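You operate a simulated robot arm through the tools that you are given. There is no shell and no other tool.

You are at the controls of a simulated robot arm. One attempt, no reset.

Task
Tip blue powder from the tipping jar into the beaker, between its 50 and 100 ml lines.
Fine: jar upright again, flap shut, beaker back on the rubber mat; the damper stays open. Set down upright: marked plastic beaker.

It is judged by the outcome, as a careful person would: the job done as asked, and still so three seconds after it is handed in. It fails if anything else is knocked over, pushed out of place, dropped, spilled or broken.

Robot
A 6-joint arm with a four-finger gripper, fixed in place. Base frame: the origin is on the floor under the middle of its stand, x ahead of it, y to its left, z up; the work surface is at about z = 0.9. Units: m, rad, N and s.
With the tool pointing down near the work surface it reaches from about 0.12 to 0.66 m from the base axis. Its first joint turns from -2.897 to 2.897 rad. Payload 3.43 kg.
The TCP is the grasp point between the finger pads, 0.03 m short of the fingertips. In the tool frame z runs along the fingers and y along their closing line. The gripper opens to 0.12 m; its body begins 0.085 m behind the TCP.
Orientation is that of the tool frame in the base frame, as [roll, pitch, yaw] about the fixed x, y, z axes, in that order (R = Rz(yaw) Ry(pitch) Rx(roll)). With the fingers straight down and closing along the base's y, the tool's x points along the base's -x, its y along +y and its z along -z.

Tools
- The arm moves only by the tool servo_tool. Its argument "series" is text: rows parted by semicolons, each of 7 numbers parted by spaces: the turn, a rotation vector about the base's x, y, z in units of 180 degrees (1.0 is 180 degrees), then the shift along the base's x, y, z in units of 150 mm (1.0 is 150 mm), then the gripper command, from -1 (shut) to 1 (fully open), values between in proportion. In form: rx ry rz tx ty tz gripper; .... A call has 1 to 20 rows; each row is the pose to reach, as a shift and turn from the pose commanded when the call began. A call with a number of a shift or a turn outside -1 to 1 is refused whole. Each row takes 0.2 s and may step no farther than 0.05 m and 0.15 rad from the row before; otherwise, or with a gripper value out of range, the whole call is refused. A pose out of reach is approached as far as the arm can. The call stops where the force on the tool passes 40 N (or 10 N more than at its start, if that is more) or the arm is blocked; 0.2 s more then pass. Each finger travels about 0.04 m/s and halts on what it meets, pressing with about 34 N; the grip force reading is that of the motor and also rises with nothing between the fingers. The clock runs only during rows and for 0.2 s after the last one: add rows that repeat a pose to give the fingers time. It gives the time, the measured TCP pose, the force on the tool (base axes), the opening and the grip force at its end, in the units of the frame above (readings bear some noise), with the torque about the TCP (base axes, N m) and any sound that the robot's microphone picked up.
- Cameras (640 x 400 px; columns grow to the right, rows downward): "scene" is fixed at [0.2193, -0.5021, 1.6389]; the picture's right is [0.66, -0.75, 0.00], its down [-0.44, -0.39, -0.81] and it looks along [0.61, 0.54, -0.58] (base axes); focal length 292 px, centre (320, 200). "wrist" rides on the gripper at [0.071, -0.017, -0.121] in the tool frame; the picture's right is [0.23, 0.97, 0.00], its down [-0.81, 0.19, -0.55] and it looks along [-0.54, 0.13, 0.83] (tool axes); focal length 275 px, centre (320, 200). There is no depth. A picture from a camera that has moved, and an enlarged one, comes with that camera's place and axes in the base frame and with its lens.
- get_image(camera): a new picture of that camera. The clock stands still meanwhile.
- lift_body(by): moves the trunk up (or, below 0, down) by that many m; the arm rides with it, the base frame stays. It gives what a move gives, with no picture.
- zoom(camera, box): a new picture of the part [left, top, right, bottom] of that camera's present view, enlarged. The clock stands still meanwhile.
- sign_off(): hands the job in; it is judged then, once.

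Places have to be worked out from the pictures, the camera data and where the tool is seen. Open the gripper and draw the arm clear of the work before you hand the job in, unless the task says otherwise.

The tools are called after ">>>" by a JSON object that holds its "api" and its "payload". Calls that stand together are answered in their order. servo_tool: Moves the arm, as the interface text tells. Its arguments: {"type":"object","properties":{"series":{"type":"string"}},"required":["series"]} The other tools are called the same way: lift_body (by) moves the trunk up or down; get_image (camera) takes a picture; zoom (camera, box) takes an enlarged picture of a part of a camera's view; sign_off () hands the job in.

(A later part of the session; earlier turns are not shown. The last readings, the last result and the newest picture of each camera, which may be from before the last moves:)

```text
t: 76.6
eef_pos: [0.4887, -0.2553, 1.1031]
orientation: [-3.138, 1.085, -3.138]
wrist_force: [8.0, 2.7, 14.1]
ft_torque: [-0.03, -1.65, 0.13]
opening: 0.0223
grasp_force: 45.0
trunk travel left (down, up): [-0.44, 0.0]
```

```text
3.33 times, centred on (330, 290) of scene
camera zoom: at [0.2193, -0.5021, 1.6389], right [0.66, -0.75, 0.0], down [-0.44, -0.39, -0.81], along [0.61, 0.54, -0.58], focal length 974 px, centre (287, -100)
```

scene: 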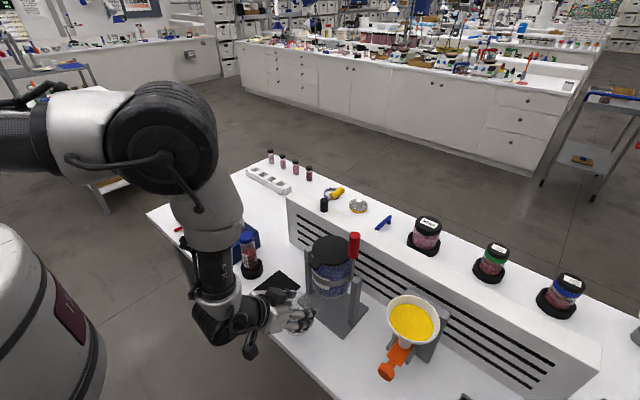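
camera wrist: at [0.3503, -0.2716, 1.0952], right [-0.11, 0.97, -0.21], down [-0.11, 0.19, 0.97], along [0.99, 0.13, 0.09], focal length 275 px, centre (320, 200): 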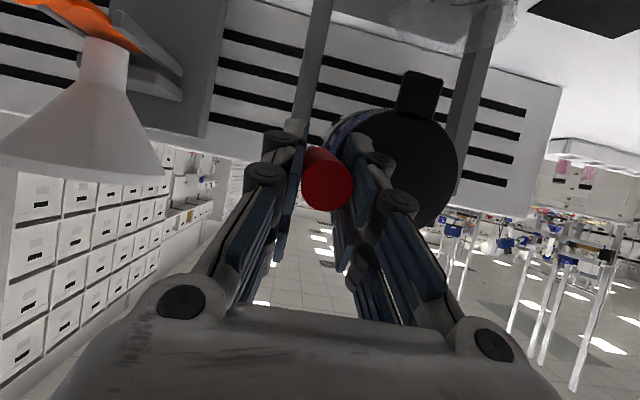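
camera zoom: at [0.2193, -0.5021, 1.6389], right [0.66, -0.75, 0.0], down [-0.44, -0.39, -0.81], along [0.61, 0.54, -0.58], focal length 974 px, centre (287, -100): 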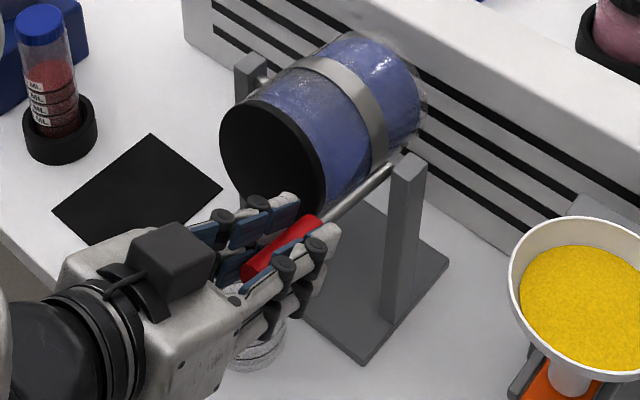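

At 75°, shut as before, with moderate loads. I'll step to 80° and look.

>>> {"api": "servo_tool", "payload": {"series": "0 0 0 -0.0158 0 -0.071 -0.8"}}

>>> {"api": "zoom", "payload": {"camera": "wrist", "box": [320, 0, 560, 200]}}

>>> {"api": "zoom", "payload": {"camera": "scene", "box": [290, 230, 370, 350]}}

```text
t: 77.0
eef_pos: [0.4887, -0.2552, 1.091]
orientation: [-3.14, 1.084, -3.138]
wrist_force: [7.6, 2.1, 12.2]
ft_torque: [0.15, -1.67, 0.03]
opening: 0.0224
grasp_force: 45.5
trunk travel left (down, up): [-0.44, 0.0]
```

```text
2.00 times, centred on (440, 100) of wrist
camera zoom: at [0.3477, -0.2716, 1.0842], right [-0.11, 0.97, -0.2], down [-0.11, 0.19, 0.98], along [0.99, 0.13, 0.09], focal length 551 px, centre (80, 400)
```

zoom: 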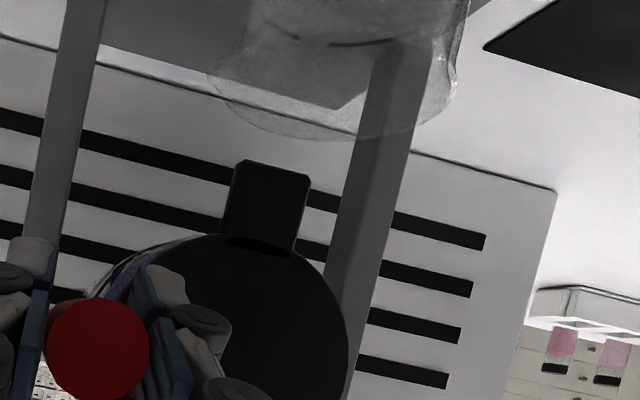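

```text
3.33 times, centred on (330, 290) of scene
camera zoom: at [0.2193, -0.5021, 1.6389], right [0.66, -0.75, 0.0], down [-0.44, -0.39, -0.81], along [0.61, 0.54, -0.58], focal length 974 px, centre (287, -100)
```

zoom: 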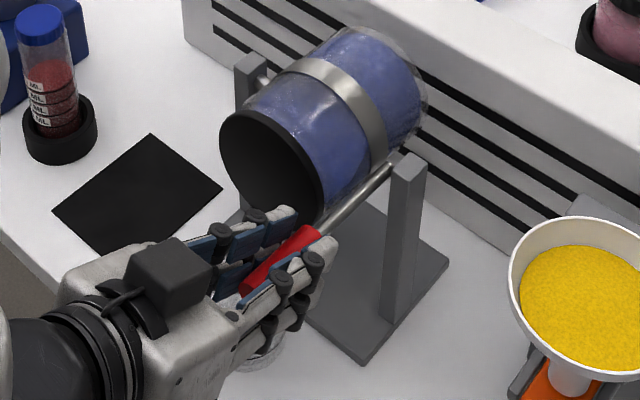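

At 80°, still shut, and the spout tip hovers just above the beaker. Stepping to 85°.

>>> {"api": "servo_tool", "payload": {"series": "0 0 0 -0.0095 0 -0.072 -0.8"}}

>>> {"api": "zoom", "payload": {"camera": "wrist", "box": [320, 0, 560, 200]}}

>>> {"api": "zoom", "payload": {"camera": "scene", "box": [290, 230, 370, 350]}}

```text
t: 77.4
eef_pos: [0.4859, -0.2551, 1.0808]
orientation: [-3.14, 1.084, -3.139]
wrist_force: [8.2, 1.1, 12.5]
ft_torque: [0.12, -1.6, 0.03]
opening: 0.0226
grasp_force: 44.4
trunk travel left (down, up): [-0.44, 0.0]
```

```text
2.00 times, centred on (440, 100) of wrist
camera zoom: at [0.3462, -0.2716, 1.0734], right [-0.11, 0.97, -0.2], down [-0.11, 0.19, 0.98], along [0.99, 0.13, 0.09], focal length 551 px, centre (80, 400)
```

zoom: 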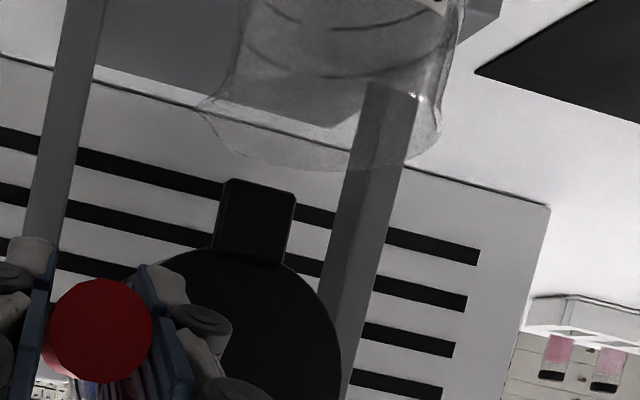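

```text
3.33 times, centred on (330, 290) of scene
camera zoom: at [0.2193, -0.5021, 1.6389], right [0.66, -0.75, 0.0], down [-0.44, -0.39, -0.81], along [0.61, 0.54, -0.58], focal length 974 px, centre (287, -100)
```

zoom: 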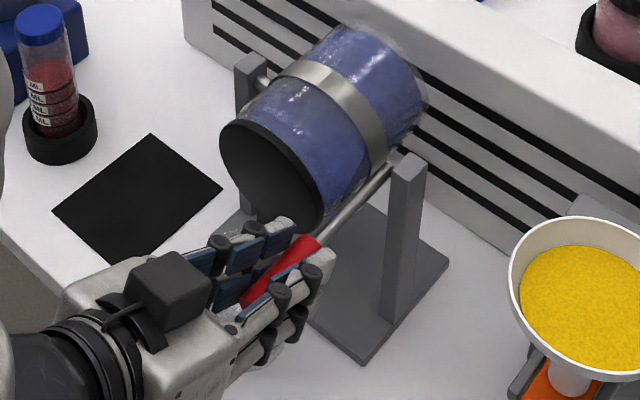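

Still shut at 85°, and the spout tip is already at the beaker's far rim. The useful pouring zone is about 45–65°, where the spout hangs over the beaker's middle, so the flap must need opening by its tab. I'll bring the jar back upright.

>>> {"api": "servo_tool", "payload": {"series": "0 0.012 0 0.0166 0 0.1077 -0.8; 0 0.024 0 0.0471 0 0.2123 -0.8; 0 0.036 0 0.091 0 0.3121 -0.8; 0 0.048 0 0.1475 0 0.4053 -0.8; 0 0.06 0 0.2158 0 0.4903 -0.8; 0 0.072 0 0.2945 0 0.5657 -0.8; 0 0.084 0 0.3824 0 0.6302 -0.8; 0 0.0944 0 0.478 0 0.6826 -0.8; 0 0.0944 0 0.5796 0 0.7221 -0.8; 0 0.0944 0 0.6855 0 0.748 -0.8; 0 0.0944 0 0.76 0 0.758 -0.8; 0 0.0944 0 0.78 0 0.76 -0.8; 0 0.0944 0 0.78 0 0.76 -0.8"}}

```text
t: 80.2
eef_pos: [0.6016, -0.2554, 1.1945]
orientation: [-3.141, 0.786, -3.142]
wrist_force: [-6.2, -1.2, 3.3]
ft_torque: [-0.07, 0.84, -0.02]
opening: 0.0221
grasp_force: 45.2
trunk travel left (down, up): [-0.44, 0.0]
```

The lever is back against its stop with only light load. I'll nudge it home, release, and withdraw in front of the jar.

>>> {"api": "servo_tool", "payload": {"series": "0 0 0 0.015 0 0 -0.8; 0 0 0 0.015 0 0 -0.8; 0 0 0 0.005 0 0 -0.4; 0 0 0 0 0 0 0; 0 0 0 0 0 0 0; 0 0 0 -0.2 0 0 0; 0 0 0 -0.4 0 0 0; 0 0 0 -0.6 0 0 0; 0 0 0 -0.8 0 0.02 0; 0 0 0 -0.85 0.15 0 0; 0 0 0 -0.85 0.3 0 0; 0 0 0 -0.85 0.4 0 0; 0 0 0 -0.85 0.4 0 0"}}

>>> {"api": "get_image", "payload": {"camera": "wrist"}}

>>> {"api": "zoom", "payload": {"camera": "scene", "box": [270, 200, 390, 340]}}

```text
t: 83.0
eef_pos: [0.4728, -0.1956, 1.1946]
orientation: [-3.139, 0.786, -3.14]
wrist_force: [0.6, 0.5, -1.0]
ft_torque: [0.0, -0.01, 0.02]
opening: 0.0597
grasp_force: 0.0
trunk travel left (down, up): [-0.44, 0.0]
```

```text
taken
camera wrist: at [0.3392, -0.2116, 1.2288], right [-0.16, 0.97, -0.16], down [0.18, 0.19, 0.96], along [0.97, 0.13, -0.21], focal length 275 px, centre (320, 200)
```

wrist: 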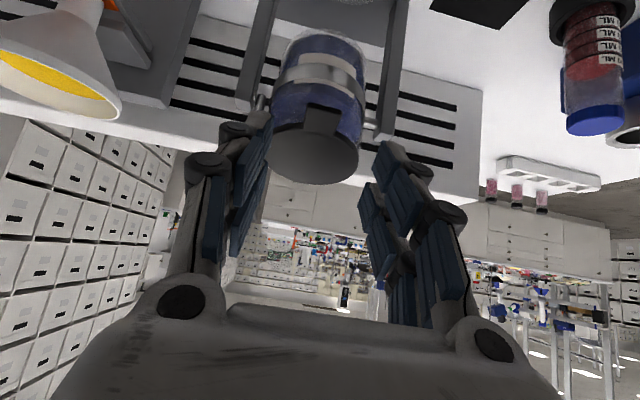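

```text
2.86 times, centred on (330, 270) of scene
camera zoom: at [0.2193, -0.5021, 1.6389], right [0.66, -0.75, 0.0], down [-0.44, -0.39, -0.81], along [0.61, 0.54, -0.58], focal length 835 px, centre (291, 0)
```

zoom: 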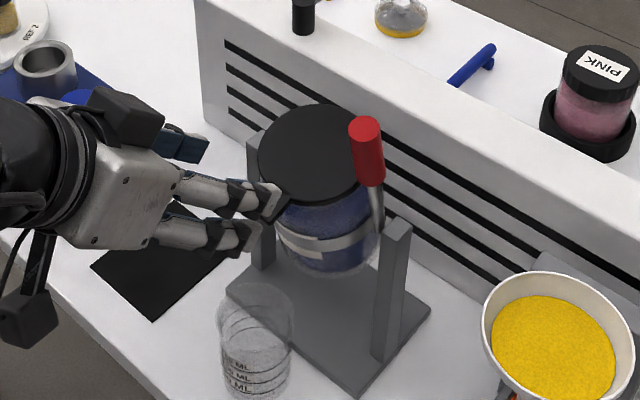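

The jar is leaning about 10°: it holds by friction, and I must have dragged the lever slightly while withdrawing. I'll take a closer look at the lever and the tab.

>>> {"api": "zoom", "payload": {"camera": "wrist", "box": [220, 10, 420, 200]}}

>>> {"api": "zoom", "payload": {"camera": "scene", "box": [305, 220, 385, 300]}}

```text
2.11 times, centred on (320, 105) of wrist
camera zoom: at [0.3392, -0.2116, 1.2288], right [-0.16, 0.97, -0.16], down [0.18, 0.19, 0.96], along [0.97, 0.13, -0.21], focal length 580 px, centre (320, 400)
```

zoom: 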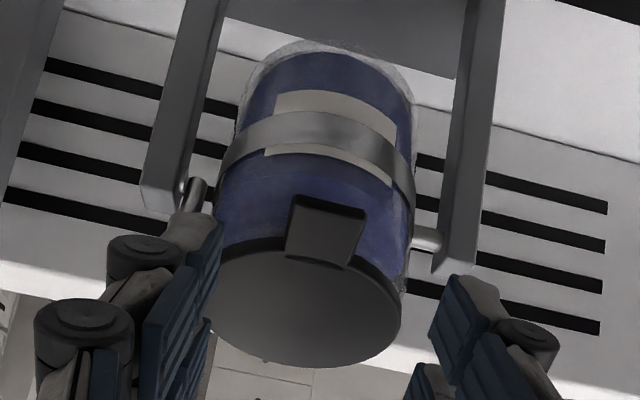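

```text
5.00 times, centred on (345, 260) of scene
camera zoom: at [0.2193, -0.5021, 1.6389], right [0.66, -0.75, 0.0], down [-0.44, -0.39, -0.81], along [0.61, 0.54, -0.58], focal length 1461 px, centre (195, -100)
```

zoom: 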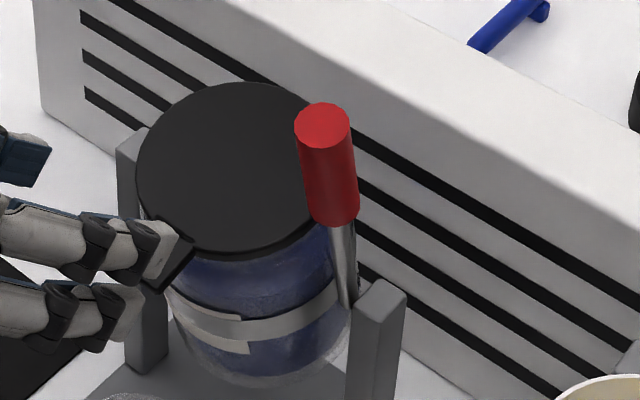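

The lever leans about 12°, so the jar stays wherever it's left. I'll shut the fingers and push the knob from the front back to its upright stop.

>>> {"api": "servo_tool", "payload": {"series": "0 0 0 0 -0.1 0.01 -0.4; 0 0 0 0 -0.2 0.01 -0.8; 0 0 0 0.05 -0.3 0.01 -1; 0 0 0 0.15 -0.39 0.01 -1; 0 0 0 0.25 -0.39 0.01 -1; 0 0 0 0.32 -0.39 0.01 -1; 0 0 0 0.38 -0.39 0.01 -1; 0 0 0 0.42 -0.39 0.01 -1; 0 0 0 0.46 -0.39 0.01 -1; 0 0 0 0.5 -0.39 0.01 -1; 0 0 0 0.5 -0.39 0.01 -1"}}

>>> {"api": "get_image", "payload": {"camera": "wrist"}}

>>> {"api": "zoom", "payload": {"camera": "scene", "box": [290, 200, 390, 300]}}

```text
t: 85.4
eef_pos: [0.55, -0.2539, 1.194]
orientation: [3.141, 0.786, 3.141]
wrist_force: [-0.9, -0.1, 0.0]
ft_torque: [0.03, 0.01, -0.04]
opening: 0.0
grasp_force: 33.6
trunk travel left (down, up): [-0.44, 0.0]
```

```text
taken
camera wrist: at [0.4147, -0.27, 1.2294], right [-0.16, 0.97, -0.16], down [0.18, 0.19, 0.96], along [0.97, 0.13, -0.21], focal length 275 px, centre (320, 200)
```

wrist: 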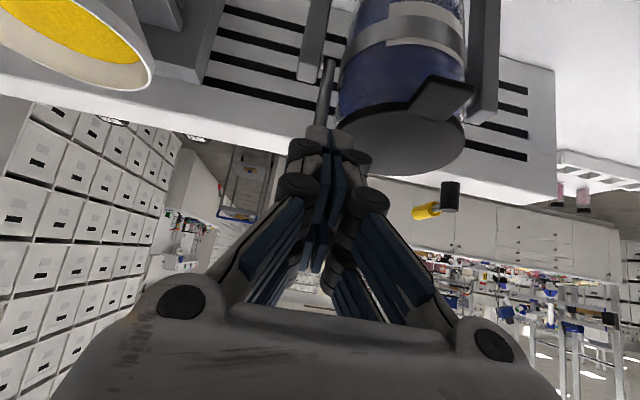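

```text
4.00 times, centred on (340, 250) of scene
camera zoom: at [0.2193, -0.5021, 1.6389], right [0.66, -0.75, 0.0], down [-0.44, -0.39, -0.81], along [0.61, 0.54, -0.58], focal length 1168 px, centre (240, 0)
```

zoom: 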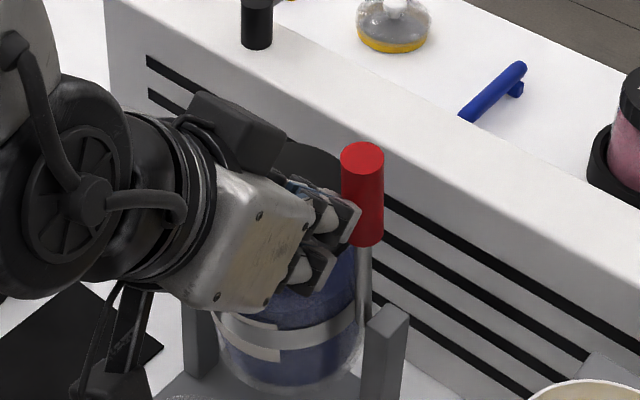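

The lever is almost upright. I'll keep pushing gently until I feel the stop.

>>> {"api": "servo_tool", "payload": {"series": "0 0 0 0.03 0 0 -1; 0 0 0 0.06 0 0 -1; 0 0 0 0.09 0 0 -1; 0 0 0 0.09 0 0 -1"}}

>>> {"api": "zoom", "payload": {"camera": "scene", "box": [290, 200, 390, 300]}}

```text
t: 86.4
eef_pos: [0.5634, -0.2535, 1.1953]
orientation: [-3.141, 0.786, -3.142]
wrist_force: [-3.3, 0.5, 0.8]
ft_torque: [0.01, -0.03, 0.01]
opening: 0.0
grasp_force: 33.2
trunk travel left (down, up): [-0.44, 0.0]
```

```text
4.00 times, centred on (340, 250) of scene
camera zoom: at [0.2193, -0.5021, 1.6389], right [0.66, -0.75, 0.0], down [-0.44, -0.39, -0.81], along [0.61, 0.54, -0.58], focal length 1168 px, centre (240, 0)
```

zoom: 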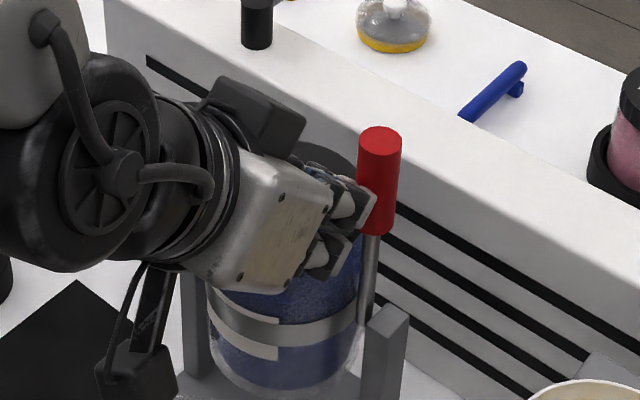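

The lever is back at its original upright position. I'll retreat, line up with the tab (y -0.193, z 1.128), and look.

>>> {"api": "servo_tool", "payload": {"series": "0 0 0 -0.2 0 0 -1; 0 0 0 -0.4 0 0 -1; 0 0 0 -0.6 0 0 -1; 0 0 0 -0.667 0.13 -0.1 -0.6; 0 0 0 -0.667 0.27 -0.25 -0.3; 0 0 0 -0.667 0.403 -0.447 -0.167; 0 0 0 -0.667 0.403 -0.447 -0.167; 0 0 0 -0.667 0.403 -0.447 -0.167"}}

>>> {"api": "get_image", "payload": {"camera": "wrist"}}

>>> {"api": "zoom", "payload": {"camera": "scene", "box": [280, 210, 380, 310]}}

```text
t: 88.2
eef_pos: [0.4637, -0.1915, 1.1281]
orientation: [-3.142, 0.786, 3.141]
wrist_force: [-0.1, 0.4, 0.4]
ft_torque: [-0.02, 0.02, -0.03]
opening: 0.0498
grasp_force: 0.0
trunk travel left (down, up): [-0.44, 0.0]
```

```text
taken
camera wrist: at [0.3292, -0.2084, 1.1624], right [-0.16, 0.97, -0.16], down [0.18, 0.19, 0.96], along [0.97, 0.13, -0.21], focal length 275 px, centre (320, 200)
```

wrist: 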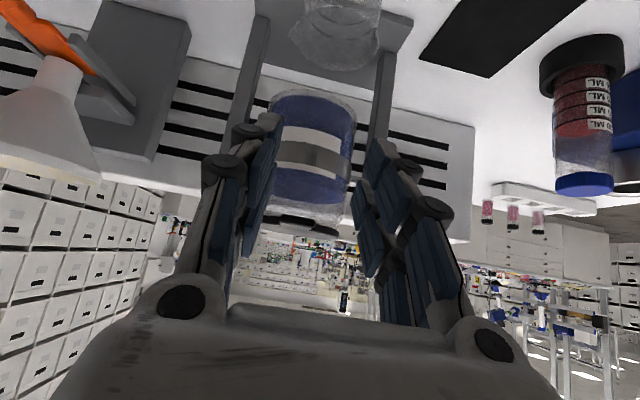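

```text
4.00 times, centred on (330, 260) of scene
camera zoom: at [0.2193, -0.5021, 1.6389], right [0.66, -0.75, 0.0], down [-0.44, -0.39, -0.81], along [0.61, 0.54, -0.58], focal length 1168 px, centre (280, -40)
```

zoom: 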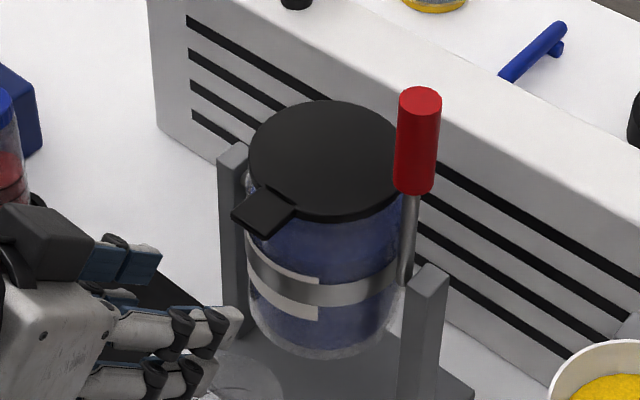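

The jar is upright. I'll zoom in on the lid edge, which is nearly side-on here, to measure the tab's height before pinching.

>>> {"api": "zoom", "payload": {"camera": "wrist", "box": [240, 170, 380, 260]}}

```text
4.44 times, centred on (310, 215) of wrist
camera zoom: at [0.3292, -0.2084, 1.1624], right [-0.16, 0.97, -0.16], down [0.18, 0.19, 0.96], along [0.97, 0.13, -0.21], focal length 1224 px, centre (364, 133)
```

zoom: 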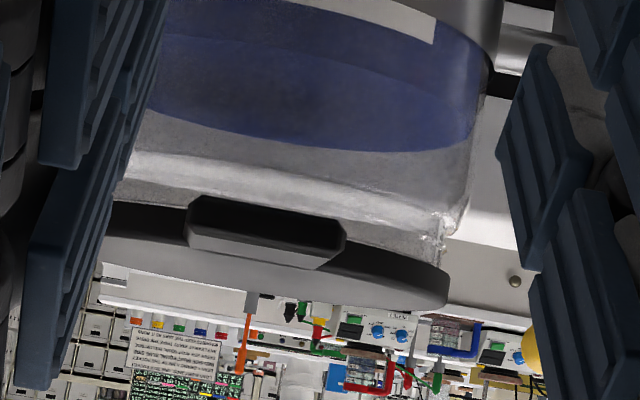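

The tab spans about z 1.134–1.143 and y -0.208 to -0.180. I'll move in so the fingertips straddle it (TCP x 0.518, z 1.138), staying short of the lid rim.

>>> {"api": "servo_tool", "payload": {"series": "0 0 0 0.12 -0.017 0.067 -0.167; 0 0 0 0.24 -0.017 0.067 -0.167; 0 0 0 0.32 -0.017 0.067 -0.167; 0 0 0 0.36 -0.017 0.067 -0.167; 0 0 0 0.36 -0.017 0.067 -0.167"}}

>>> {"api": "get_image", "payload": {"camera": "wrist"}}

>>> {"api": "zoom", "payload": {"camera": "scene", "box": [280, 210, 380, 310]}}

```text
t: 89.4
eef_pos: [0.5174, -0.1939, 1.1392]
orientation: [3.141, 0.786, -3.141]
wrist_force: [0.0, 0.6, -0.7]
ft_torque: [-0.02, 0.02, -0.01]
opening: 0.0495
grasp_force: 0.1
trunk travel left (down, up): [-0.44, 0.0]
```

```text
taken
camera wrist: at [0.3828, -0.2118, 1.173], right [-0.16, 0.97, -0.16], down [0.18, 0.19, 0.96], along [0.97, 0.13, -0.21], focal length 275 px, centre (320, 200)
```

wrist: 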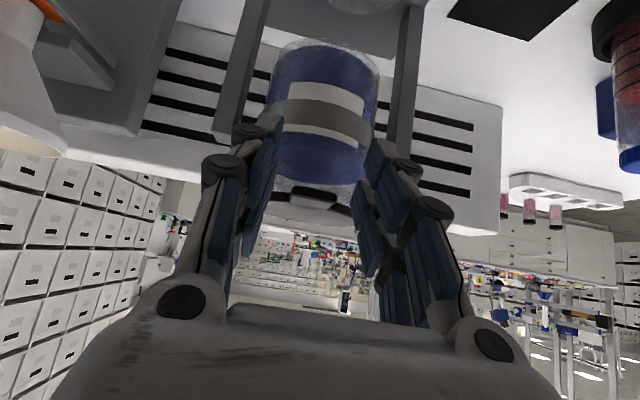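

```text
4.00 times, centred on (330, 260) of scene
camera zoom: at [0.2193, -0.5021, 1.6389], right [0.66, -0.75, 0.0], down [-0.44, -0.39, -0.81], along [0.61, 0.54, -0.58], focal length 1168 px, centre (280, -40)
```

zoom: 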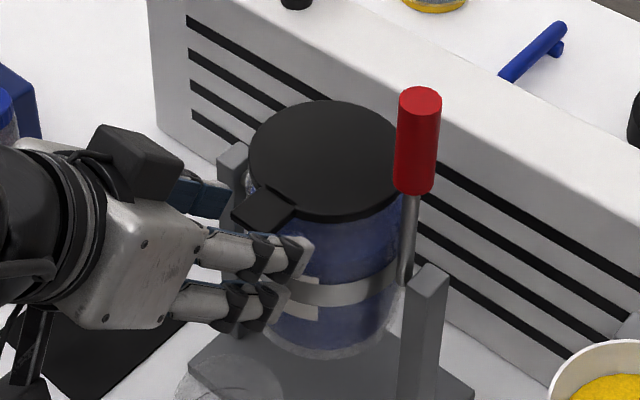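

The tab lies between the upper fingertips. I'll close gently on its sides.

>>> {"api": "servo_tool", "payload": {"series": "0 0 0 0 0 0 -0.4; 0 0 0 0 0 0 -0.6; 0 0 0 0 0 0 -0.6; 0 0 0 0 0 0 -0.6; 0 0 0 0 0 0 -0.6"}}

>>> {"api": "zoom", "payload": {"camera": "wrist", "box": [220, 100, 420, 260]}}

```text
t: 90.6
eef_pos: [0.5179, -0.1945, 1.1389]
orientation: [-3.141, 0.783, -3.141]
wrist_force: [-1.0, -0.1, 0.1]
ft_torque: [0.0, -0.02, 0.07]
opening: 0.0275
grasp_force: 44.9
trunk travel left (down, up): [-0.44, 0.0]
```

```text
2.50 times, centred on (320, 180) of wrist
camera zoom: at [0.3827, -0.2116, 1.173], right [-0.16, 0.97, -0.16], down [0.18, 0.19, 0.96], along [0.97, 0.13, -0.21], focal length 688 px, centre (320, 250)
```

zoom: 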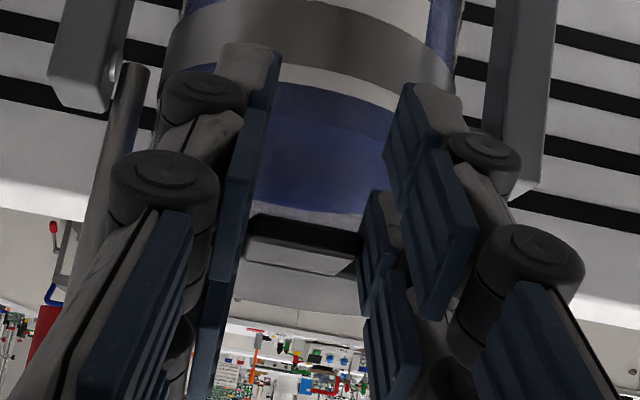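

The tab is held (opening 0.0275). I'll lift about 8 mm to test whether the flap hinges up.

>>> {"api": "servo_tool", "payload": {"series": "0 0 0 0 0 0.02 -0.6; 0 0 0 0.002 0 0.04 -0.6; 0 0 0 0.003 0 0.055 -0.6; 0 0 0 0.003 0 0.055 -0.6"}}

>>> {"api": "get_image", "payload": {"camera": "wrist"}}

>>> {"api": "zoom", "payload": {"camera": "scene", "box": [280, 200, 380, 300]}}

```text
t: 91.6
eef_pos: [0.5163, -0.1952, 1.1457]
orientation: [3.138, 0.78, 3.139]
wrist_force: [-11.4, 1.3, -10.4]
ft_torque: [0.01, 1.61, 0.09]
opening: 0.0275
grasp_force: 45.0
trunk travel left (down, up): [-0.44, 0.0]
```

```text
taken
camera wrist: at [0.3808, -0.2117, 1.1804], right [-0.16, 0.97, -0.16], down [0.19, 0.19, 0.96], along [0.97, 0.13, -0.21], focal length 275 px, centre (320, 200)
```

wrist: 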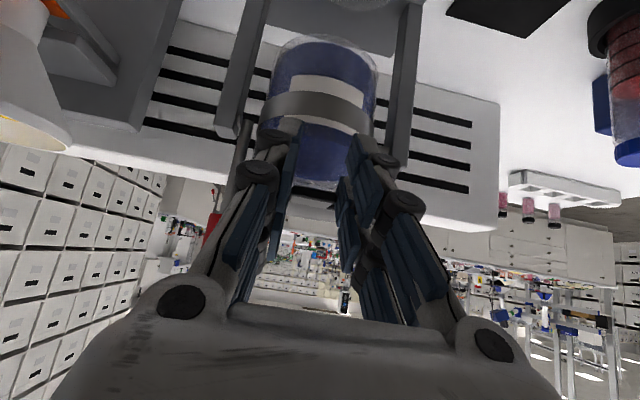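

```text
4.00 times, centred on (330, 250) of scene
camera zoom: at [0.2193, -0.5021, 1.6389], right [0.66, -0.75, 0.0], down [-0.44, -0.39, -0.81], along [0.61, 0.54, -0.58], focal length 1168 px, centre (280, 0)
```

zoom: 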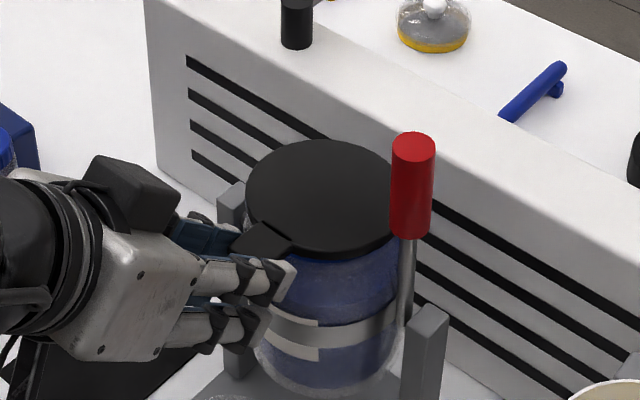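

The tab rose about 7 mm with 10–15 N of resistance. I'll zoom in to see whether the lid is lifting off the jar.

>>> {"api": "zoom", "payload": {"camera": "scene", "box": [305, 225, 365, 285]}}

>>> {"api": "zoom", "payload": {"camera": "wrist", "box": [230, 120, 410, 260]}}

```text
6.67 times, centred on (335, 255) of scene
camera zoom: at [0.2193, -0.5021, 1.6389], right [0.66, -0.75, 0.0], down [-0.44, -0.39, -0.81], along [0.61, 0.54, -0.58], focal length 1948 px, centre (220, -167)
```

zoom: 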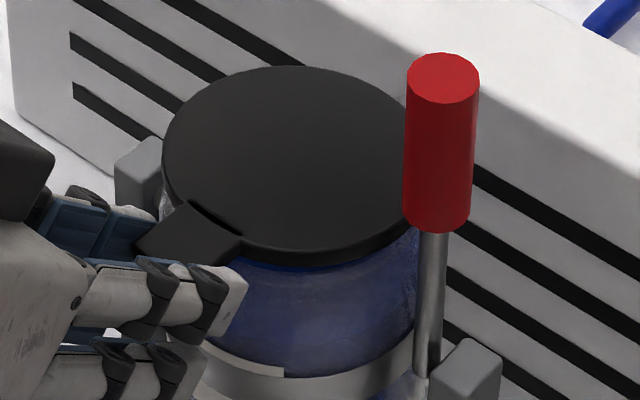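

```text
2.86 times, centred on (320, 190) of wrist
camera zoom: at [0.3808, -0.2117, 1.1804], right [-0.16, 0.97, -0.16], down [0.19, 0.19, 0.96], along [0.97, 0.13, -0.21], focal length 786 px, centre (320, 229)
```

zoom: 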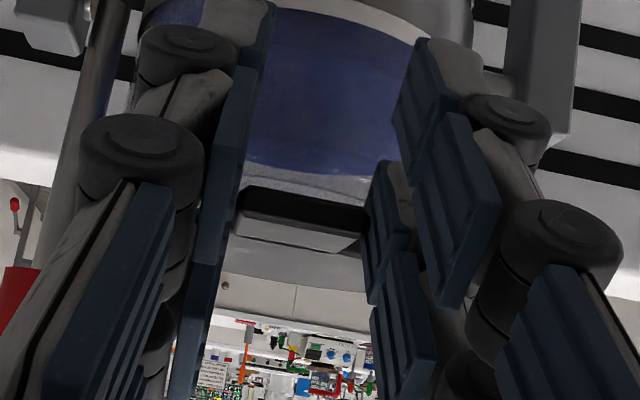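

The lid's front edge does seem to be parting from the jar, with interior showing below it, so the flap hinges at the back. I'll keep lifting along an arc about the rear hinge to roughly 20°.

>>> {"api": "servo_tool", "payload": {"series": "0 0 0 0.004 0 0.036 -0.6; 0 0 0 0.008 0 0.072 -0.6; 0 0 0 0.021 0 0.135 -0.6; 0 0 0 0.041 0 0.195 -0.6; 0 0 0 0.041 0 0.195 -0.6"}}

>>> {"api": "zoom", "payload": {"camera": "scene", "box": [295, 205, 375, 285]}}

>>> {"api": "get_image", "payload": {"camera": "wrist"}}

```text
t: 92.8
eef_pos: [0.5271, -0.1938, 1.1786]
orientation: [-3.138, 0.793, -3.137]
wrist_force: [5.3, 7.1, 5.9]
ft_torque: [0.16, -0.79, 0.23]
opening: 0.0279
grasp_force: 23.6
trunk travel left (down, up): [-0.44, 0.0]
```

```text
5.00 times, centred on (335, 245) of scene
camera zoom: at [0.2193, -0.5021, 1.6389], right [0.66, -0.75, 0.0], down [-0.44, -0.39, -0.81], along [0.61, 0.54, -0.58], focal length 1461 px, centre (245, -25)
```

zoom: 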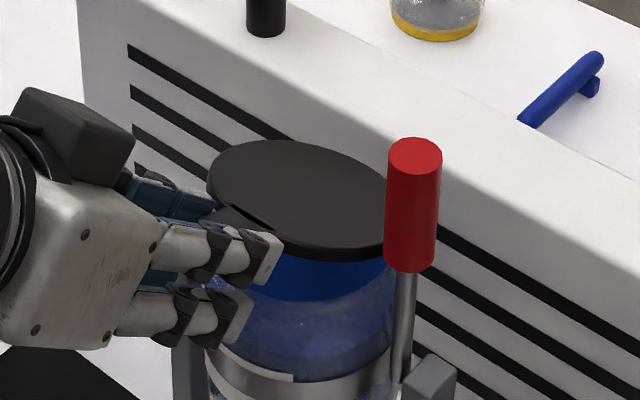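

```text
taken
camera wrist: at [0.3915, -0.2118, 1.212], right [-0.16, 0.97, -0.17], down [0.17, 0.19, 0.97], along [0.97, 0.13, -0.2], focal length 275 px, centre (320, 200)
```

wrist: 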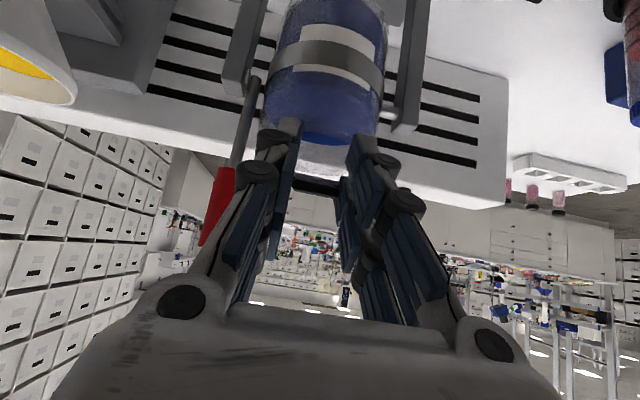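

The flap opens, with blue powder visible inside, hinged at the back as expected. I'll continue the arc to about 60°.

>>> {"api": "servo_tool", "payload": {"series": "0 0 0 0.042 0 0.0933 -0.6; 0 0 0 0.096 0 0.1807 -0.6; 0 0 0 0.162 0 0.2587 -0.6; 0 0 0 0.238 0 0.3273 -0.6; 0 0 0 0.3227 0 0.3847 -0.6; 0 0 0 0.3227 0 0.3847 -0.6"}}

>>> {"api": "zoom", "payload": {"camera": "scene", "box": [285, 180, 385, 280]}}

>>> {"api": "get_image", "payload": {"camera": "wrist"}}

```text
t: 94.2
eef_pos: [0.5728, -0.1953, 1.2363]
orientation: [-3.14, 0.788, -3.138]
wrist_force: [1.1, 6.1, 3.1]
ft_torque: [0.04, -0.31, 0.12]
opening: 0.0281
grasp_force: 20.2
trunk travel left (down, up): [-0.44, 0.0]
```

```text
4.00 times, centred on (335, 230) of scene
camera zoom: at [0.2193, -0.5021, 1.6389], right [0.66, -0.75, 0.0], down [-0.44, -0.39, -0.81], along [0.61, 0.54, -0.58], focal length 1168 px, centre (260, 80)
```

zoom: 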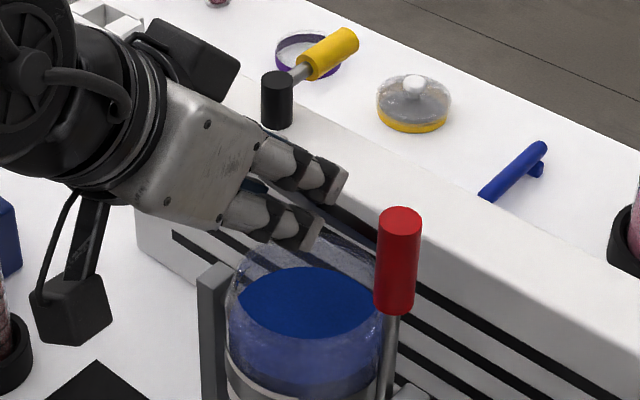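

```text
taken
camera wrist: at [0.438, -0.2117, 1.2692], right [-0.16, 0.97, -0.16], down [0.18, 0.19, 0.96], along [0.97, 0.13, -0.21], focal length 275 px, centre (320, 200)
```

wrist: 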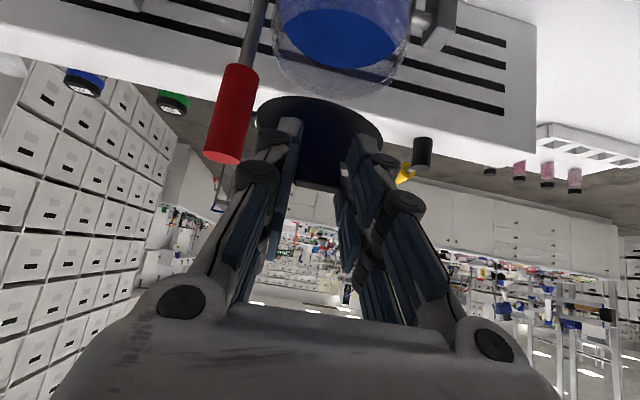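

Open about 60° with low forces, and the powder's surface is visible a little below the rim. I'll continue past vertical to about 100° to see whether it rests open.

>>> {"api": "servo_tool", "payload": {"series": "0 0 0 0.058 0.006 0.03 -0.6; 0 0 0 0.116 0.01 0.054 -0.6; 0 0 0 0.178 0.01 0.072 -0.6; 0 0 0 0.2393 0.01 0.0867 -0.6; 0 0 0 0.303 0.01 0.094 -0.6; 0 0 0 0.3667 0.01 0.098 -0.6; 0 0 0 0.43 0.01 0.094 -0.6; 0 0 0 0.494 0.01 0.0867 -0.6; 0 0 0 0.494 0.01 0.0867 -0.6"}}

>>> {"api": "zoom", "payload": {"camera": "scene", "box": [285, 180, 385, 280]}}

>>> {"api": "get_image", "payload": {"camera": "wrist"}}

```text
t: 96.2
eef_pos: [0.6447, -0.1952, 1.248]
orientation: [3.139, 0.783, 3.14]
wrist_force: [-13.5, -5.1, 8.8]
ft_torque: [-0.24, 1.33, -0.18]
opening: 0.0275
grasp_force: 44.8
trunk travel left (down, up): [-0.44, 0.0]
```

```text
4.00 times, centred on (335, 230) of scene
camera zoom: at [0.2193, -0.5021, 1.6389], right [0.66, -0.75, 0.0], down [-0.44, -0.39, -0.81], along [0.61, 0.54, -0.58], focal length 1168 px, centre (260, 80)
```

zoom: 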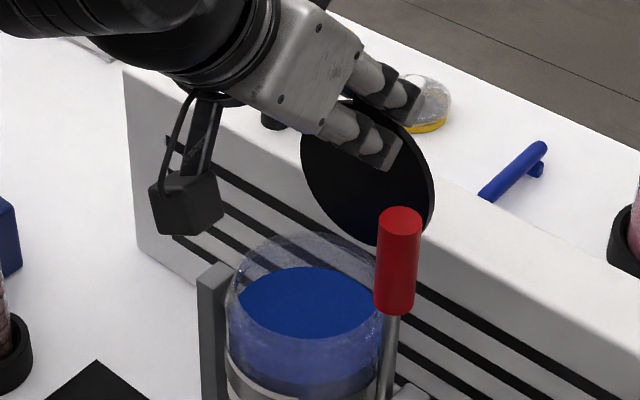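

```text
taken
camera wrist: at [0.5082, -0.2115, 1.2813], right [-0.16, 0.97, -0.16], down [0.18, 0.19, 0.96], along [0.97, 0.13, -0.21], focal length 275 px, centre (320, 200)
```

wrist: 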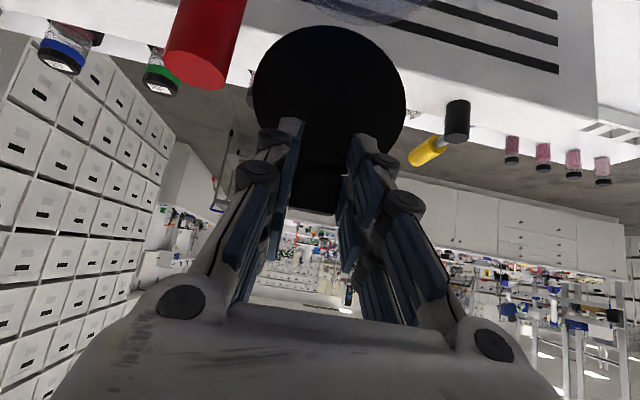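

The flap is at about 98°, just past vertical, with 13 N pushing back that may be its stop. I'll try a few degrees more.

>>> {"api": "servo_tool", "payload": {"series": "0 0 0 0.03 0 -0.006 -0.6; 0 0 0 0.063 0 -0.013 -0.6; 0 0 0 0.093 0 -0.022 -0.6; 0 0 0 0.093 0 -0.022 -0.6"}}

>>> {"api": "zoom", "payload": {"camera": "scene", "box": [285, 180, 385, 280]}}

```text
t: 97.2
eef_pos: [0.6575, -0.1962, 1.2451]
orientation: [3.138, 0.786, 3.141]
wrist_force: [-13.7, -7.4, 8.0]
ft_torque: [-0.19, 1.52, -0.27]
opening: 0.0278
grasp_force: 44.4
trunk travel left (down, up): [-0.44, 0.0]
```

```text
4.00 times, centred on (335, 230) of scene
camera zoom: at [0.2193, -0.5021, 1.6389], right [0.66, -0.75, 0.0], down [-0.44, -0.39, -0.81], along [0.61, 0.54, -0.58], focal length 1168 px, centre (260, 80)
```

zoom: 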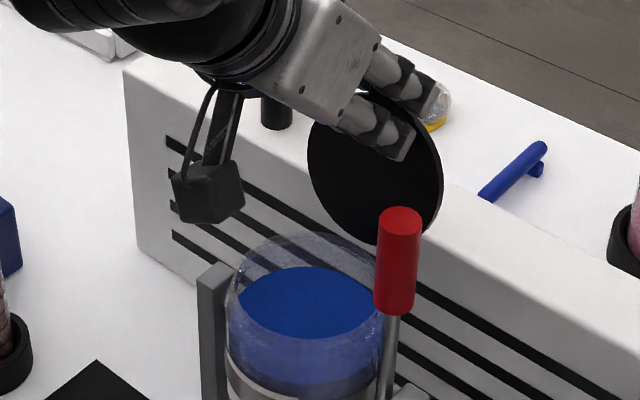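

It's at about 107° and still moving freely against friction only, but beyond this the lower fingertips would meet the lid. I'll release it here and back the fingers off along the tool axis to see where the flap settles.

>>> {"api": "servo_tool", "payload": {"series": "0 0 0 0 0 0 -0.4; 0 0 0 0 0 0 -0.25; 0 0 0 0 0 0 -0.25; 0 0 0 0 0 0 -0.25; 0 0 0 -0.07 0 0.07 -0.25; 0 0 0 -0.14 0 0.14 -0.25; 0 0 0 -0.25 0 0.25 -0.25; 0 0 0 -0.4 0 0.4 -0.25; 0 0 0 -0.4 0 0.4 -0.25"}}

>>> {"api": "zoom", "payload": {"camera": "scene", "box": [275, 170, 395, 290]}}

>>> {"api": "get_image", "payload": {"camera": "wrist"}}

```text
t: 99.2
eef_pos: [0.6018, -0.1943, 1.3031]
orientation: [-3.141, 0.784, -3.141]
wrist_force: [0.5, 0.5, -0.4]
ft_torque: [0.0, -0.02, 0.02]
opening: 0.045
grasp_force: 0.0
trunk travel left (down, up): [-0.44, 0.0]
```

```text
3.33 times, centred on (335, 230) of scene
camera zoom: at [0.2193, -0.5021, 1.6389], right [0.66, -0.75, 0.0], down [-0.44, -0.39, -0.81], along [0.61, 0.54, -0.58], focal length 974 px, centre (270, 100)
```

zoom: 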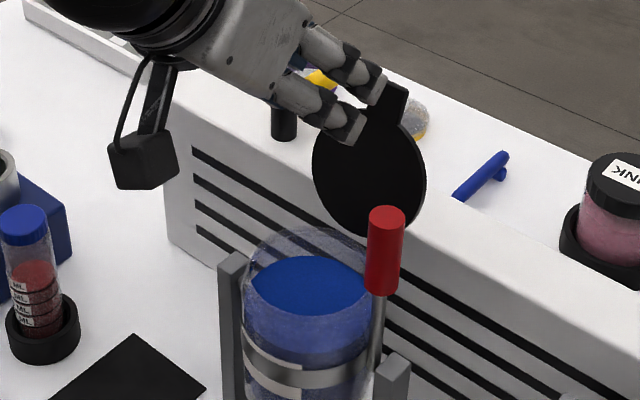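

```text
taken
camera wrist: at [0.4663, -0.2115, 1.3366], right [-0.16, 0.97, -0.16], down [0.18, 0.19, 0.96], along [0.97, 0.13, -0.21], focal length 275 px, centre (320, 200)
```

wrist: 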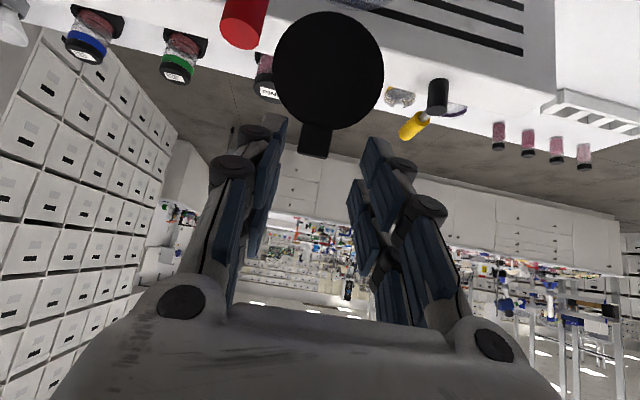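

The flap stays open at about 108°. Now I'll return to the red lever, going back out in front of the jar first.

>>> {"api": "servo_tool", "payload": {"series": "0 0 0 -0.2 -0.05 0 0; 0 0 0 -0.4 -0.1 -0.1 0; 0 0 0 -0.6 -0.2 -0.3 0; 0 0 0 -0.75 -0.3 -0.5 0; 0 0 0 -0.82 -0.401 -0.72 0; 0 0 0 -0.82 -0.401 -0.72 0; 0 0 0 -0.65 -0.401 -0.72 0; 0 0 0 -0.45 -0.401 -0.72 0; 0 0 0 -0.25 -0.401 -0.72 0; 0 0 0 -0.1 -0.401 -0.72 0; 0 0 0 0.055 -0.401 -0.72 0; 0 0 0 0.055 -0.401 -0.72 0"}}

>>> {"api": "get_image", "payload": {"camera": "wrist"}}

>>> {"api": "zoom", "payload": {"camera": "scene", "box": [270, 180, 410, 340]}}

```text
t: 101.8
eef_pos: [0.6075, -0.254, 1.196]
orientation: [3.141, 0.784, 3.14]
wrist_force: [0.0, 0.0, -0.1]
ft_torque: [0.01, -0.02, 0.01]
opening: 0.0597
grasp_force: 0.0
trunk travel left (down, up): [-0.44, 0.0]
```

```text
taken
camera wrist: at [0.4729, -0.2704, 1.2302], right [-0.16, 0.97, -0.16], down [0.18, 0.19, 0.96], along [0.97, 0.13, -0.21], focal length 275 px, centre (320, 200)
```

wrist: 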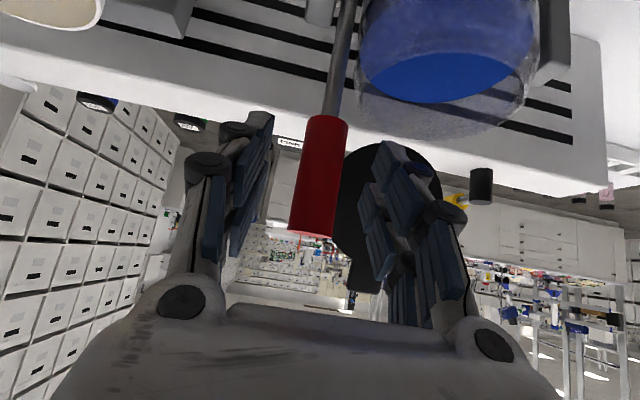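

```text
2.50 times, centred on (340, 260) of scene
camera zoom: at [0.2193, -0.5021, 1.6389], right [0.66, -0.75, 0.0], down [-0.44, -0.39, -0.81], along [0.61, 0.54, -0.58], focal length 730 px, centre (270, 50)
```

zoom: 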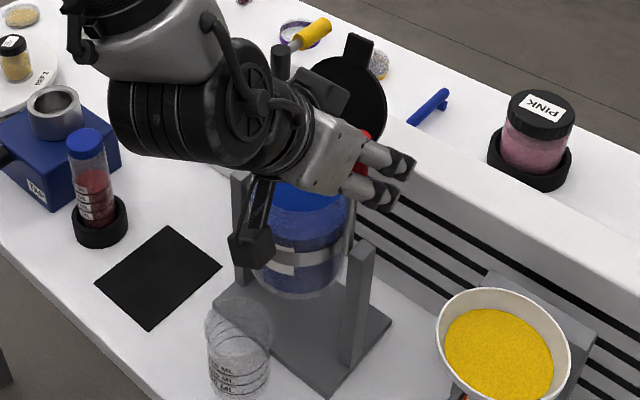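

The flap stays open and the lever is between the fingers. I'll grip it and tip to only about 20°, since the powder is near the rim.

>>> {"api": "servo_tool", "payload": {"series": "0 0 0 0 -0.01 0 -0.4; 0 0 0 0 -0.01 0 -0.8; 0 0 0 0 -0.01 0 -0.8; 0 0 0 0 -0.01 0 -0.8; 0 0 0 0 -0.01 0 -0.8; 0 -0.01 0 -0.1088 -0.01 -0.0071 -0.8; 0 -0.02 0 -0.2157 -0.01 -0.0284 -0.8; 0 -0.026 0 -0.285 -0.01 -0.0503 -0.8; 0 -0.026 0 -0.285 -0.01 -0.0503 -0.8"}}

>>> {"api": "get_image", "payload": {"camera": "wrist"}}

>>> {"api": "zoom", "payload": {"camera": "scene", "box": [270, 220, 390, 340]}}

```text
t: 103.8
eef_pos: [0.568, -0.2551, 1.1889]
orientation: [-3.139, 0.869, -3.138]
wrist_force: [12.2, 5.9, 7.3]
ft_torque: [0.16, -1.58, 0.13]
opening: 0.0223
grasp_force: 45.2
trunk travel left (down, up): [-0.44, 0.0]
```

```text
taken
camera wrist: at [0.4297, -0.2717, 1.2114], right [-0.15, 0.97, -0.18], down [0.1, 0.19, 0.98], along [0.98, 0.13, -0.13], focal length 275 px, centre (320, 200)
```

wrist: 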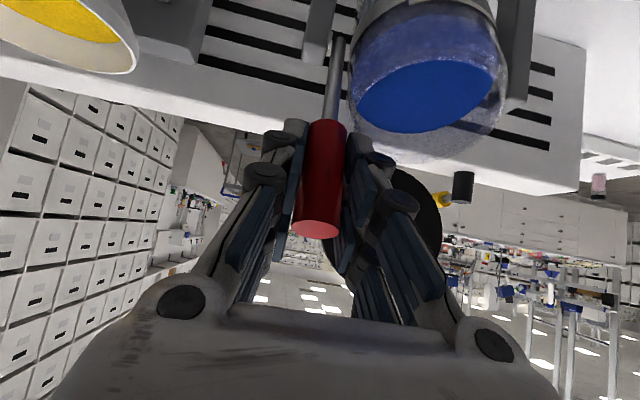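

```text
3.33 times, centred on (330, 280) of scene
camera zoom: at [0.2193, -0.5021, 1.6389], right [0.66, -0.75, 0.0], down [-0.44, -0.39, -0.81], along [0.61, 0.54, -0.58], focal length 974 px, centre (287, -67)
```

zoom: 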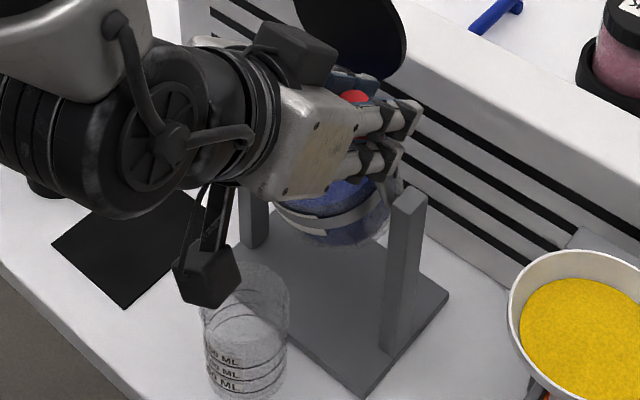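

At 20° there's no flow and the flap is still open behind. I'll step to 30°.

>>> {"api": "servo_tool", "payload": {"series": "0 -0.007 0 -0.0672 0 -0.0278 -0.8; 0 -0.014 0 -0.1317 0 -0.0614 -0.8"}}

>>> {"api": "get_image", "payload": {"camera": "wrist"}}

>>> {"api": "zoom", "payload": {"camera": "scene", "box": [270, 220, 390, 340]}}

```text
t: 104.4
eef_pos: [0.5474, -0.2554, 1.1792]
orientation: [3.141, 0.912, 3.141]
wrist_force: [13.5, 4.7, 5.2]
ft_torque: [0.12, -1.58, 0.0]
opening: 0.0226
grasp_force: 44.6
trunk travel left (down, up): [-0.44, 0.0]
```

```text
taken
camera wrist: at [0.409, -0.2716, 1.1954], right [-0.14, 0.97, -0.18], down [0.06, 0.19, 0.98], along [0.99, 0.13, -0.09], focal length 275 px, centre (320, 200)
```

wrist: 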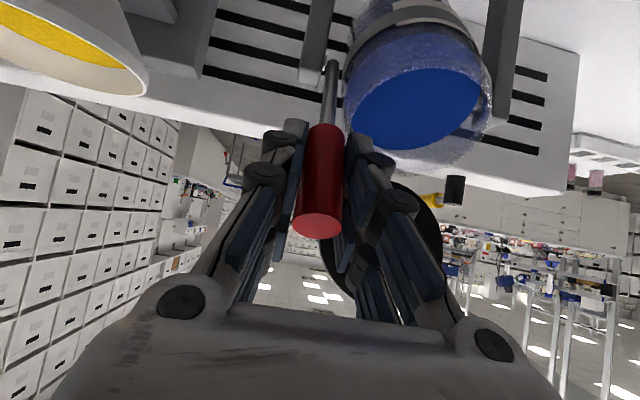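

```text
3.33 times, centred on (330, 280) of scene
camera zoom: at [0.2193, -0.5021, 1.6389], right [0.66, -0.75, 0.0], down [-0.44, -0.39, -0.81], along [0.61, 0.54, -0.58], focal length 974 px, centre (287, -67)
```

zoom: 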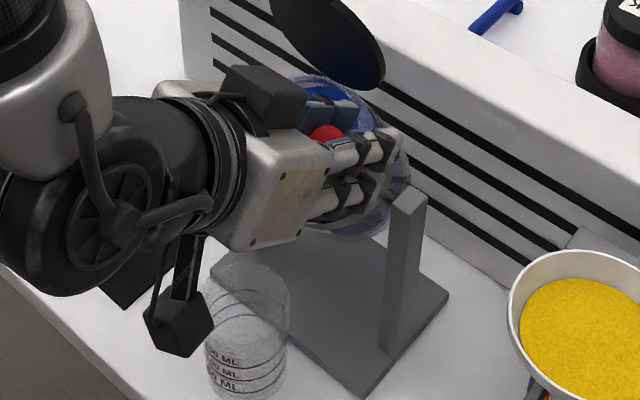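

At 30° still no flow, and the flap is holding open. Stepping to 35°.

>>> {"api": "servo_tool", "payload": {"series": "0 -0.007 0 -0.0613 0 -0.039 -0.8"}}

>>> {"api": "zoom", "payload": {"camera": "wrist", "box": [300, 0, 520, 200]}}

>>> {"api": "zoom", "payload": {"camera": "scene", "box": [270, 220, 390, 340]}}

```text
t: 104.8
eef_pos: [0.5377, -0.2559, 1.1712]
orientation: [3.141, 0.931, -3.14]
wrist_force: [11.4, 5.7, 4.0]
ft_torque: [0.32, -1.42, 0.22]
opening: 0.0225
grasp_force: 45.1
trunk travel left (down, up): [-0.44, 0.0]
```

```text
2.00 times, centred on (410, 100) of wrist
camera zoom: at [0.3987, -0.2717, 1.186], right [-0.14, 0.97, -0.18], down [0.04, 0.19, 0.98], along [0.99, 0.13, -0.07], focal length 551 px, centre (140, 400)
```

zoom: 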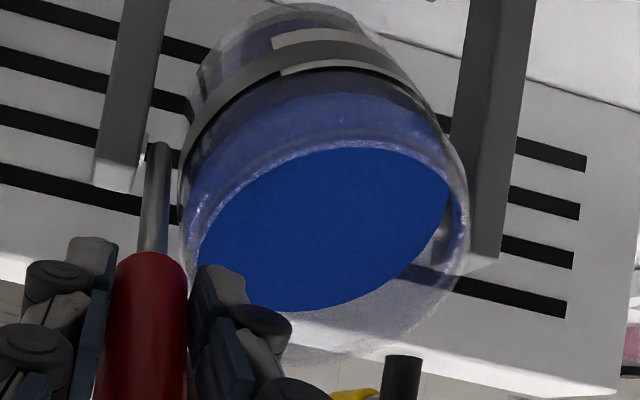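

```text
3.33 times, centred on (330, 280) of scene
camera zoom: at [0.2193, -0.5021, 1.6389], right [0.66, -0.75, 0.0], down [-0.44, -0.39, -0.81], along [0.61, 0.54, -0.58], focal length 974 px, centre (287, -67)
```

zoom: 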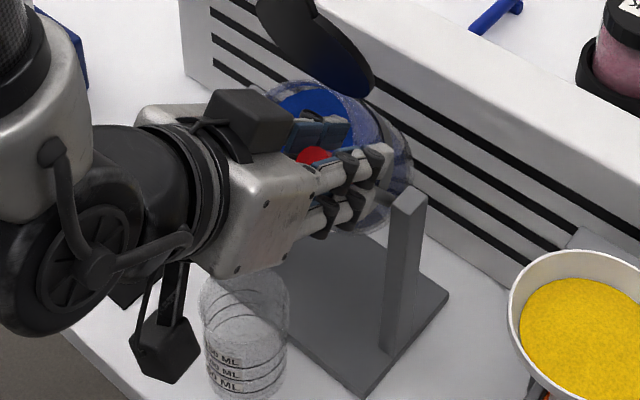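

The powder surface has crept right up to the front lip (about 36°), so flow is imminent. I'll step 2° further and check the beaker.

>>> {"api": "servo_tool", "payload": {"series": "0 -0.003 0 -0.0235 0 -0.0175 -0.8"}}

>>> {"api": "zoom", "payload": {"camera": "wrist", "box": [300, 0, 520, 200]}}

>>> {"api": "zoom", "payload": {"camera": "scene", "box": [270, 240, 370, 340]}}

```text
t: 105.2
eef_pos: [0.5344, -0.254, 1.1706]
orientation: [-3.139, 0.943, -3.138]
wrist_force: [15.1, 6.4, 4.7]
ft_torque: [0.17, -1.53, 0.16]
opening: 0.0225
grasp_force: 45.2
trunk travel left (down, up): [-0.44, 0.0]
```

```text
2.00 times, centred on (410, 100) of wrist
camera zoom: at [0.3961, -0.2718, 1.1826], right [-0.14, 0.97, -0.19], down [0.03, 0.19, 0.98], along [0.99, 0.13, -0.05], focal length 551 px, centre (140, 400)
```

zoom: 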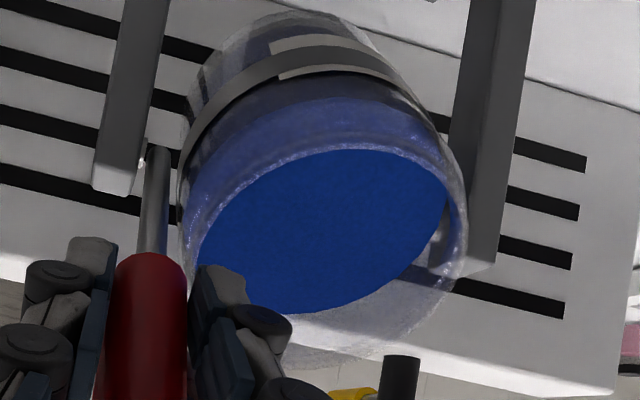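

```text
4.00 times, centred on (320, 290) of scene
camera zoom: at [0.2193, -0.5021, 1.6389], right [0.66, -0.75, 0.0], down [-0.44, -0.39, -0.81], along [0.61, 0.54, -0.58], focal length 1168 px, centre (320, -160)
```

zoom: 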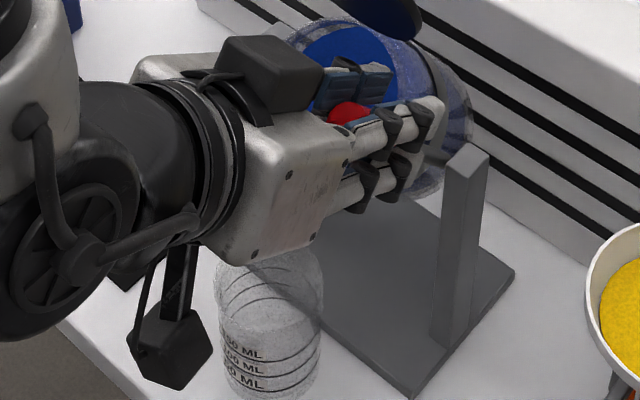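

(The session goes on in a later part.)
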